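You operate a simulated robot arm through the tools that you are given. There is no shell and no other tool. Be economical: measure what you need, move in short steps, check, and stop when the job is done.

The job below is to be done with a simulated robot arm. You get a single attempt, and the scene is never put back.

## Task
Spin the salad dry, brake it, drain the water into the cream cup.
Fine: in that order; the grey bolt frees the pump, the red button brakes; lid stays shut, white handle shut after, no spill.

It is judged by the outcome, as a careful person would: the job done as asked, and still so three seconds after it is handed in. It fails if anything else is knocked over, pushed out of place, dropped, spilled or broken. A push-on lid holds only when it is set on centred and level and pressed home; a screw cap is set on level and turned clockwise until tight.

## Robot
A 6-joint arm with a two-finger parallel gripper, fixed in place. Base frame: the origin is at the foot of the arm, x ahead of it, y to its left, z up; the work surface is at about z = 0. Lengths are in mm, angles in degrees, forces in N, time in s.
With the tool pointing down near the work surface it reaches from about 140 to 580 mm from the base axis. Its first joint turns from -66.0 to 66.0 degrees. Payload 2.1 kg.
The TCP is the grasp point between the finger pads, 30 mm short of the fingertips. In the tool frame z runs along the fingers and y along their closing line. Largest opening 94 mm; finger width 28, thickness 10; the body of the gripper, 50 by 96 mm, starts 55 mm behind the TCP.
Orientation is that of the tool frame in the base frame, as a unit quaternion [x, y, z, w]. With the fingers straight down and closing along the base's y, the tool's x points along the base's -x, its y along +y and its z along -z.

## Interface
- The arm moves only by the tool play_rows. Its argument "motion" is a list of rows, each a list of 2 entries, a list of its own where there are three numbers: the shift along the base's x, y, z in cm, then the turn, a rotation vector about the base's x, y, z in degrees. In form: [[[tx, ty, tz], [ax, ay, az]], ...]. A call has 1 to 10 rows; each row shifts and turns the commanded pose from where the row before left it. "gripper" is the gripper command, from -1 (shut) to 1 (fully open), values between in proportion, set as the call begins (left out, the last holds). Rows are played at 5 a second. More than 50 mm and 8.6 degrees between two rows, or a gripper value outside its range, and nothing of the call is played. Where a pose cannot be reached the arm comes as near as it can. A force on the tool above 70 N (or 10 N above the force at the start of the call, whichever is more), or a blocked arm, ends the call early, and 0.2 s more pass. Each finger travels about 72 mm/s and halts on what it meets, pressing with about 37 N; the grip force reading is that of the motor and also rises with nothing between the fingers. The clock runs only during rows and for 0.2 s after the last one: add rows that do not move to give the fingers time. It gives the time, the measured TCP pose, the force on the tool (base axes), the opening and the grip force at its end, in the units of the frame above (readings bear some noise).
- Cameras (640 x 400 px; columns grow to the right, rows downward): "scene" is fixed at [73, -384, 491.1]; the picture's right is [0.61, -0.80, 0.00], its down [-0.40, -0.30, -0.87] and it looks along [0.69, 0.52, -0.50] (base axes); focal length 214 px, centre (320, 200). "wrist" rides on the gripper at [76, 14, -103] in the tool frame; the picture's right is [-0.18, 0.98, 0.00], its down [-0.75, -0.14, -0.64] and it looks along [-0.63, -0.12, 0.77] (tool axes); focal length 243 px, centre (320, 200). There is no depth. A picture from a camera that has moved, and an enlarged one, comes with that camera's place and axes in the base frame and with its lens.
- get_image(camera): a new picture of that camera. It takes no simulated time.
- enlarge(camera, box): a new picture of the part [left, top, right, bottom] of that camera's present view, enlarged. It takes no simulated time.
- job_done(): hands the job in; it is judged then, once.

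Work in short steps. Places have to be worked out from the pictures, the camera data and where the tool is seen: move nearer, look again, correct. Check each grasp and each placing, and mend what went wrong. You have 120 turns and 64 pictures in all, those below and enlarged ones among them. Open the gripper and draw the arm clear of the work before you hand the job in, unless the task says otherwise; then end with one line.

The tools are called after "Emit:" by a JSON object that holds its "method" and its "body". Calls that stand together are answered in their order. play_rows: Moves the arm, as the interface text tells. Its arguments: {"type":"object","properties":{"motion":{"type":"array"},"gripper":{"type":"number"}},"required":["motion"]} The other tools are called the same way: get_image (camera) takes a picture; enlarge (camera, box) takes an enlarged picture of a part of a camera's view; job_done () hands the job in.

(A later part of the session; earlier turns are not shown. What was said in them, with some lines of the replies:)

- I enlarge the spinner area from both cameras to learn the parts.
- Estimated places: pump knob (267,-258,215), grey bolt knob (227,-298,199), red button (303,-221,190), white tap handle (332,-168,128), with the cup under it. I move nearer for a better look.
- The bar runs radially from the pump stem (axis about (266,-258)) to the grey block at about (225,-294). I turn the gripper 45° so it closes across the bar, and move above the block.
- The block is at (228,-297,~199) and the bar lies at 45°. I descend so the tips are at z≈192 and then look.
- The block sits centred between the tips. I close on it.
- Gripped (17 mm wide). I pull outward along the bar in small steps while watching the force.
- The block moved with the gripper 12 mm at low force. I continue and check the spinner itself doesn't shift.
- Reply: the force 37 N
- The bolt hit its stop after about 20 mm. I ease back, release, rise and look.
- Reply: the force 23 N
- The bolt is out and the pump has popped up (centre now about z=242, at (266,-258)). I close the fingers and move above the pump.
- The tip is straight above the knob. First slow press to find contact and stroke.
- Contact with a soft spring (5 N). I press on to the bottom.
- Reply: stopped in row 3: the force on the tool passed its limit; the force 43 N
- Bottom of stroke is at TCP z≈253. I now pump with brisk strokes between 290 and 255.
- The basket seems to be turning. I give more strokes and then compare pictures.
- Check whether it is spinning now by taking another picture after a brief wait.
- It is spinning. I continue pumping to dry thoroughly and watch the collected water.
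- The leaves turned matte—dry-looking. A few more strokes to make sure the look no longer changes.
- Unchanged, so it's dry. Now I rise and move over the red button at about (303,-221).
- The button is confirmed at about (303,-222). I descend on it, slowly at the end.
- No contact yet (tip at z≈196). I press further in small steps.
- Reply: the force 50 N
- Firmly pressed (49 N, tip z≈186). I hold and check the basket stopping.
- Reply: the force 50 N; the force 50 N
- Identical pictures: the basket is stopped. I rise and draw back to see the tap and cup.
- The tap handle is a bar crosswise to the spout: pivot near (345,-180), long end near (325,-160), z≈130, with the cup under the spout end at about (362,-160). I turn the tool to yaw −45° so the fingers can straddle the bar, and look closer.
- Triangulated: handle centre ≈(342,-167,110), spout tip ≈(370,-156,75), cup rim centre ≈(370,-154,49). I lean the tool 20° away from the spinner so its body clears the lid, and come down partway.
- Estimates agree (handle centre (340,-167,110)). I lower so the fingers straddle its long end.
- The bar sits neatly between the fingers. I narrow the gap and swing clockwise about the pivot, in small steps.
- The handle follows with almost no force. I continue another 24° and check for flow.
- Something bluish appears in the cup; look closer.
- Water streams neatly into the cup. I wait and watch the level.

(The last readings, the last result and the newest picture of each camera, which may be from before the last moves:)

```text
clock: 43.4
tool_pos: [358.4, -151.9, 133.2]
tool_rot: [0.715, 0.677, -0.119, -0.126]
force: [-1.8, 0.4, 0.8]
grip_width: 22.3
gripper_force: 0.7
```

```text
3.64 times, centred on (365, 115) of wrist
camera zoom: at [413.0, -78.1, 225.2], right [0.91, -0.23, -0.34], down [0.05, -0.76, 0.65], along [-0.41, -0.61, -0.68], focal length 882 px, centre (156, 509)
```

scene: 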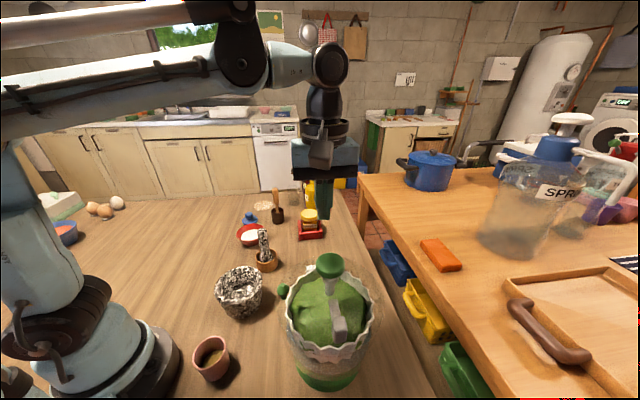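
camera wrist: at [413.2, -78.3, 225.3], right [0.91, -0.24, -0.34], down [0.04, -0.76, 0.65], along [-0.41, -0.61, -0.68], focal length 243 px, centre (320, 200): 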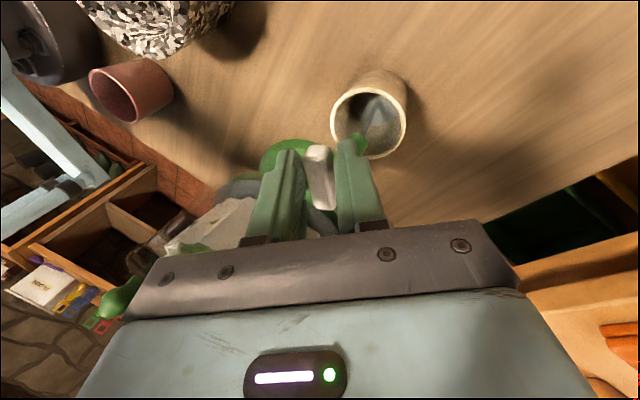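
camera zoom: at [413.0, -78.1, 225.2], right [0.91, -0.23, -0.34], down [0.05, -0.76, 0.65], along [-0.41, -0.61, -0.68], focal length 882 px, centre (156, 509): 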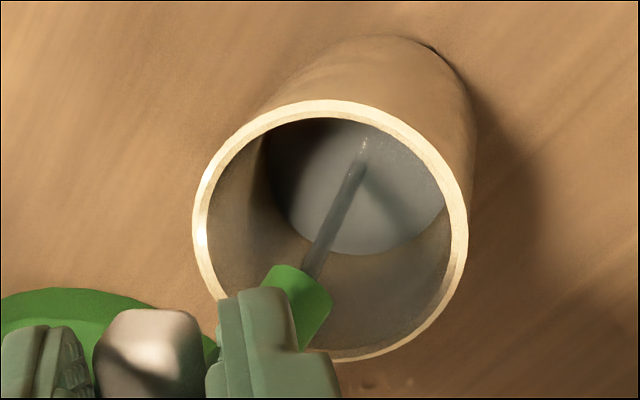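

Level rises slowly; wait two more seconds at a time.

Emit:
{"method": "play_rows", "body": {"motion": [[[0, 0, 0], [0, 0, 0]], [[0, 0, 0], [0, 0, 0]], [[0, 0, 0], [0, 0, 0]], [[0, 0, 0], [0, 0, 0]], [[0, 0, 0], [0, 0, 0]], [[0, 0, 0], [0, 0, 0]], [[0, 0, 0], [0, 0, 0]], [[0, 0, 0], [0, 0, 0]], [[0, 0, 0], [0, 0, 0]], [[0, 0, 0], [0, 0, 0]]]}}

Emit:
{"method": "enlarge", "body": {"camera": "wrist", "box": [300, 60, 430, 170]}}

```text
clock: 45.6
tool_pos: [359.0, -151.9, 132.9]
tool_rot: [0.715, 0.677, -0.119, -0.126]
force: [-1.9, 1.5, 1.2]
grip_width: 22.4
gripper_force: 1.3
```

```text
3.64 times, centred on (365, 115) of wrist
camera zoom: at [413.0, -78.1, 225.2], right [0.91, -0.23, -0.34], down [0.05, -0.76, 0.65], along [-0.41, -0.61, -0.68], focal length 882 px, centre (156, 509)
```

zoom: 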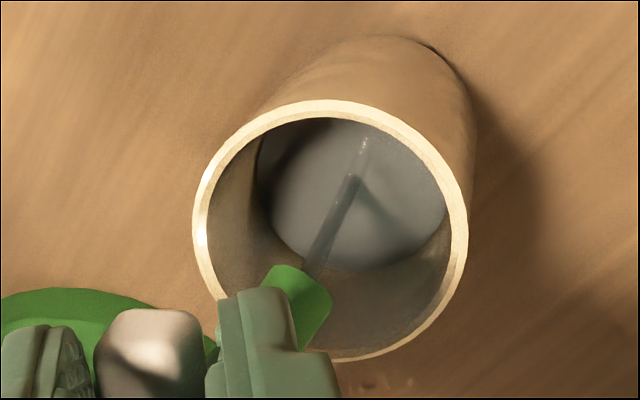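

Steady filling with plenty of room; I wait about 4 s more.

Emit:
{"method": "play_rows", "body": {"motion": [[[0, 0, 0], [0, 0, 0]], [[0, 0, 0], [0, 0, 0]], [[0, 0, 0], [0, 0, 0]], [[0, 0, 0], [0, 0, 0]], [[0, 0, 0], [0, 0, 0]], [[0, 0, 0], [0, 0, 0]], [[0, 0, 0], [0, 0, 0]], [[0, 0, 0], [0, 0, 0]], [[0, 0, 0], [0, 0, 0]], [[0, 0, 0], [0, 0, 0]]]}}

Emit:
{"method": "play_rows", "body": {"motion": [[[0, 0, 0], [0, 0, 0]], [[0, 0, 0], [0, 0, 0]], [[0, 0, 0], [0, 0, 0]], [[0, 0, 0], [0, 0, 0]], [[0, 0, 0], [0, 0, 0]], [[0, 0, 0], [0, 0, 0]], [[0, 0, 0], [0, 0, 0]], [[0, 0, 0], [0, 0, 0]], [[0, 0, 0], [0, 0, 0]], [[0, 0, 0], [0, 0, 0]]]}}

Emit:
{"method": "enlarge", "body": {"camera": "wrist", "box": [300, 60, 430, 170]}}

```text
clock: 47.8
tool_pos: [359.6, -152.7, 132.9]
tool_rot: [0.715, 0.678, -0.118, -0.126]
force: [-1.4, -0.1, 1.4]
grip_width: 22.1
gripper_force: 0.7
```

```text
clock: 50.0
tool_pos: [359.3, -152.7, 133.8]
tool_rot: [0.715, 0.678, -0.119, -0.126]
force: [-1.0, 0.7, 0.7]
grip_width: 21.9
gripper_force: 0.5
```

```text
3.64 times, centred on (365, 115) of wrist
camera zoom: at [413.0, -78.1, 225.2], right [0.91, -0.23, -0.34], down [0.05, -0.76, 0.65], along [-0.41, -0.61, -0.68], focal length 882 px, centre (156, 509)
```

zoom: 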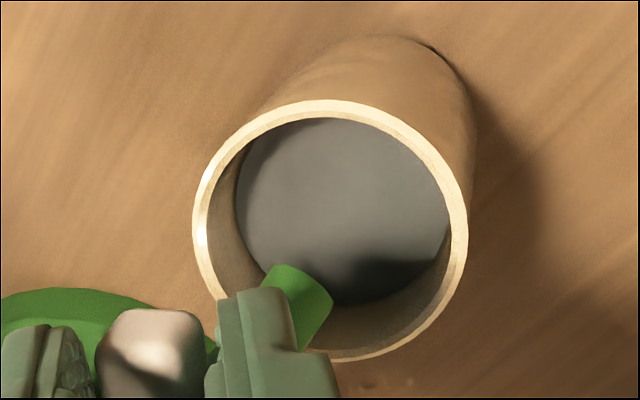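

The stream ended by itself: bowl drained, cup about half to two-thirds full. Now I swing the handle back shut.

Emit:
{"method": "play_rows", "body": {"motion": [[[-0.34, 0.12, 0], [0, 0, 8]], [[-0.35, 0.07, 0], [0, 0, 8]], [[-0.35, 0.03, 0], [0, 0, 8]], [[-0.36, -0.02, 0], [0, 0, 8]], [[-0.35, -0.07, 0], [0, 0, 8]], [[-0.34, -0.12, 0], [0, 0, 8]], [[0, 0, 0], [0, 0, 0]]]}}

Emit:
{"method": "get_image", "body": {"camera": "wrist"}}

```text
clock: 51.6
tool_pos: [337.9, -151.9, 133.4]
tool_rot: [0.377, 0.91, -0.16, -0.066]
force: [0.3, 0.0, 0.0]
grip_width: 20.8
gripper_force: 0.2
```

```text
21 pictures are left
camera wrist: at [319.4, -63.1, 225.3], right [0.78, 0.52, -0.34], down [0.59, -0.47, 0.65], along [0.18, -0.71, -0.68], focal length 243 px, centre (320, 200)
```

wrist: 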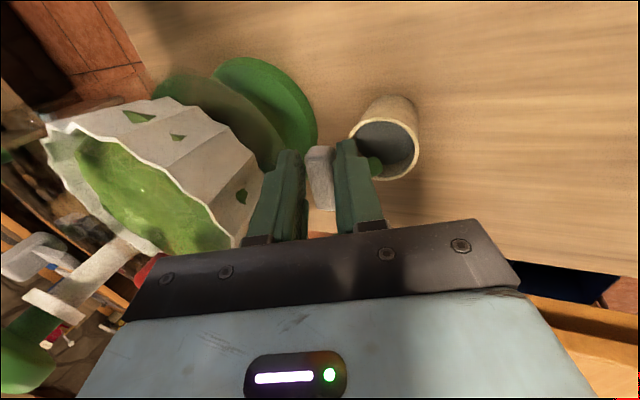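

The bowl looks empty now. I push a bit further toward shut until I feel the stop.

Emit:
{"method": "play_rows", "body": {"motion": [[[-0.2, -0.12, 0], [0, 0, 4]], [[-0.15, -0.12, 0], [0, 0, 3]], [[0, 0, 0], [0, 0, 0]]]}}

Emit:
{"method": "enlarge", "body": {"camera": "wrist", "box": [230, 90, 430, 230]}}

```text
clock: 52.4
tool_pos: [335.0, -153.8, 132.9]
tool_rot: [0.321, 0.931, -0.163, -0.056]
force: [10.1, 8.4, 0.0]
grip_width: 27.9
gripper_force: 6.0
```

```text
2.86 times, centred on (330, 160) of wrist
camera zoom: at [305.9, -68.2, 225.2], right [0.71, 0.62, -0.33], down [0.65, -0.4, 0.65], along [0.27, -0.68, -0.68], focal length 693 px, centre (291, 314)
```

zoom: 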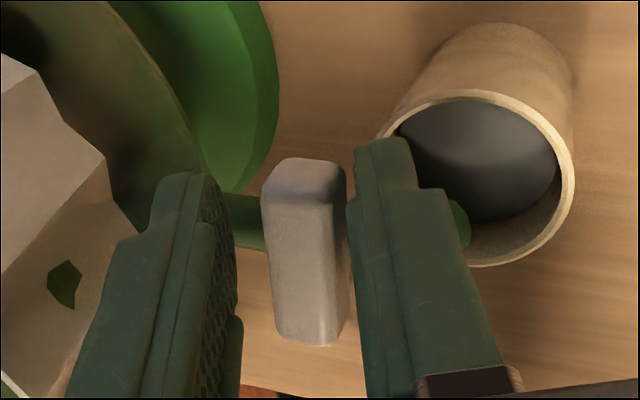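

The handle is against its shut stop (13 N). I ease off, widen slightly and lift straight out.

Emit:
{"method": "play_rows", "body": {"motion": [[[0.15, 0.12, 0], [0, 0, -3]], [[0.1, 0.06, 0], [0, 0, -2]], [[0, 0, 0], [0, 0, 0]], [[0, 0, 2], [0, 0, 0]], [[0, 0, 3], [0, 0, 0]], [[0, 0, 3], [0, 0, 0]], [[0, 0, 4], [0, 0, 0]]], "gripper": -0.4}}

Emit:
{"method": "enlarge", "body": {"camera": "wrist", "box": [200, 40, 420, 200]}}

Emit:
{"method": "enlarge", "body": {"camera": "scene", "box": [240, 220, 420, 400]}}

```text
clock: 54.0
tool_pos: [338.4, -151.8, 253.2]
tool_rot: [0.362, 0.916, -0.16, -0.063]
force: [-0.2, 0.0, -0.3]
grip_width: 28.2
gripper_force: 0.0
```

```text
2.50 times, centred on (310, 120) of wrist
camera zoom: at [315.7, -64.1, 345.5], right [0.77, 0.55, -0.34], down [0.61, -0.45, 0.65], along [0.21, -0.7, -0.68], focal length 606 px, centre (345, 400)
```

zoom: 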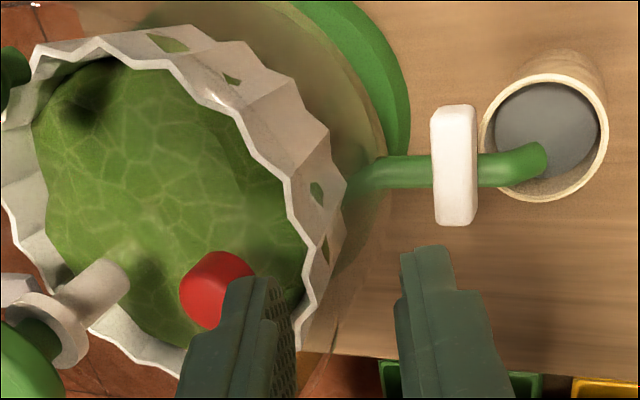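

```text
2.22 times, centred on (330, 310) of scene
camera zoom: at [73.0, -384.0, 491.1], right [0.61, -0.8, 0.0], down [-0.4, -0.3, -0.87], along [0.69, 0.52, -0.5], focal length 477 px, centre (298, -44)
```

zoom: 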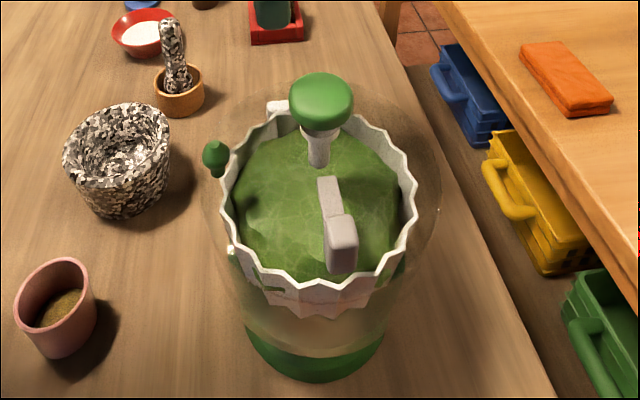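

The handle is shut crosswise, the water is in the cup, the table is dry and the lid is in place. I open the gripper and draw clear.

Emit:
{"method": "play_rows", "body": {"motion": [[[0, 0, 4], [0, 0, 0]], [[0, 0, 4], [0, 0, 0]], [[0, 2, 3], [0, 0, 0]], [[0, 3, 2], [0, 0, 0]], [[0, 3, 0], [0, 0, 0]], [[0, 0, 0], [0, 0, 0]]], "gripper": 1}}

Emit:
{"method": "get_image", "body": {"camera": "scene"}}

Emit:
{"method": "get_image", "body": {"camera": "wrist"}}

```text
clock: 55.4
tool_pos: [338.4, -70.8, 382.7]
tool_rot: [0.361, 0.916, -0.161, -0.064]
force: [-0.1, -0.2, 0.5]
grip_width: 94.1
gripper_force: 0.0
```

```text
17 pictures are left
```

scene: 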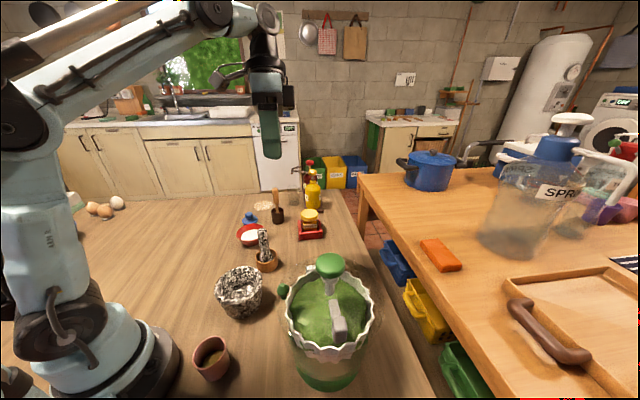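

```text
16 pictures are left
camera wrist: at [316.5, 16.3, 475.5], right [0.77, 0.55, -0.34], down [0.61, -0.45, 0.65], along [0.21, -0.7, -0.68], focal length 243 px, centre (320, 200)
```

wrist: 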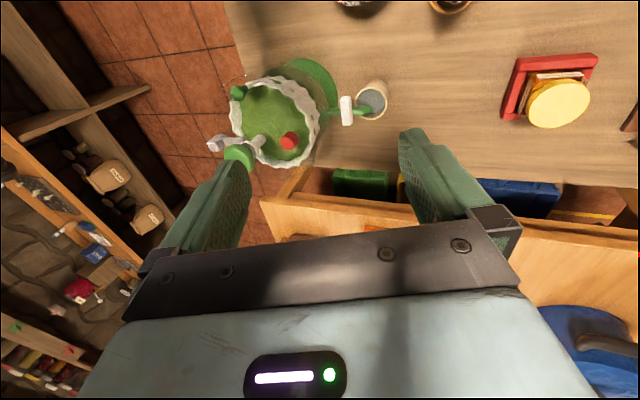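

Everything is in its place and the arm is clear, so I hand the job in.

Emit:
{"method": "job_done", "body": {}}

```text
The job is handed in.
```

I spun the salad dry, braked it and drained the water into the cream cup without a spill; the white handle is shut again, the lid stayed on, and the grey bolt is still pulled out.
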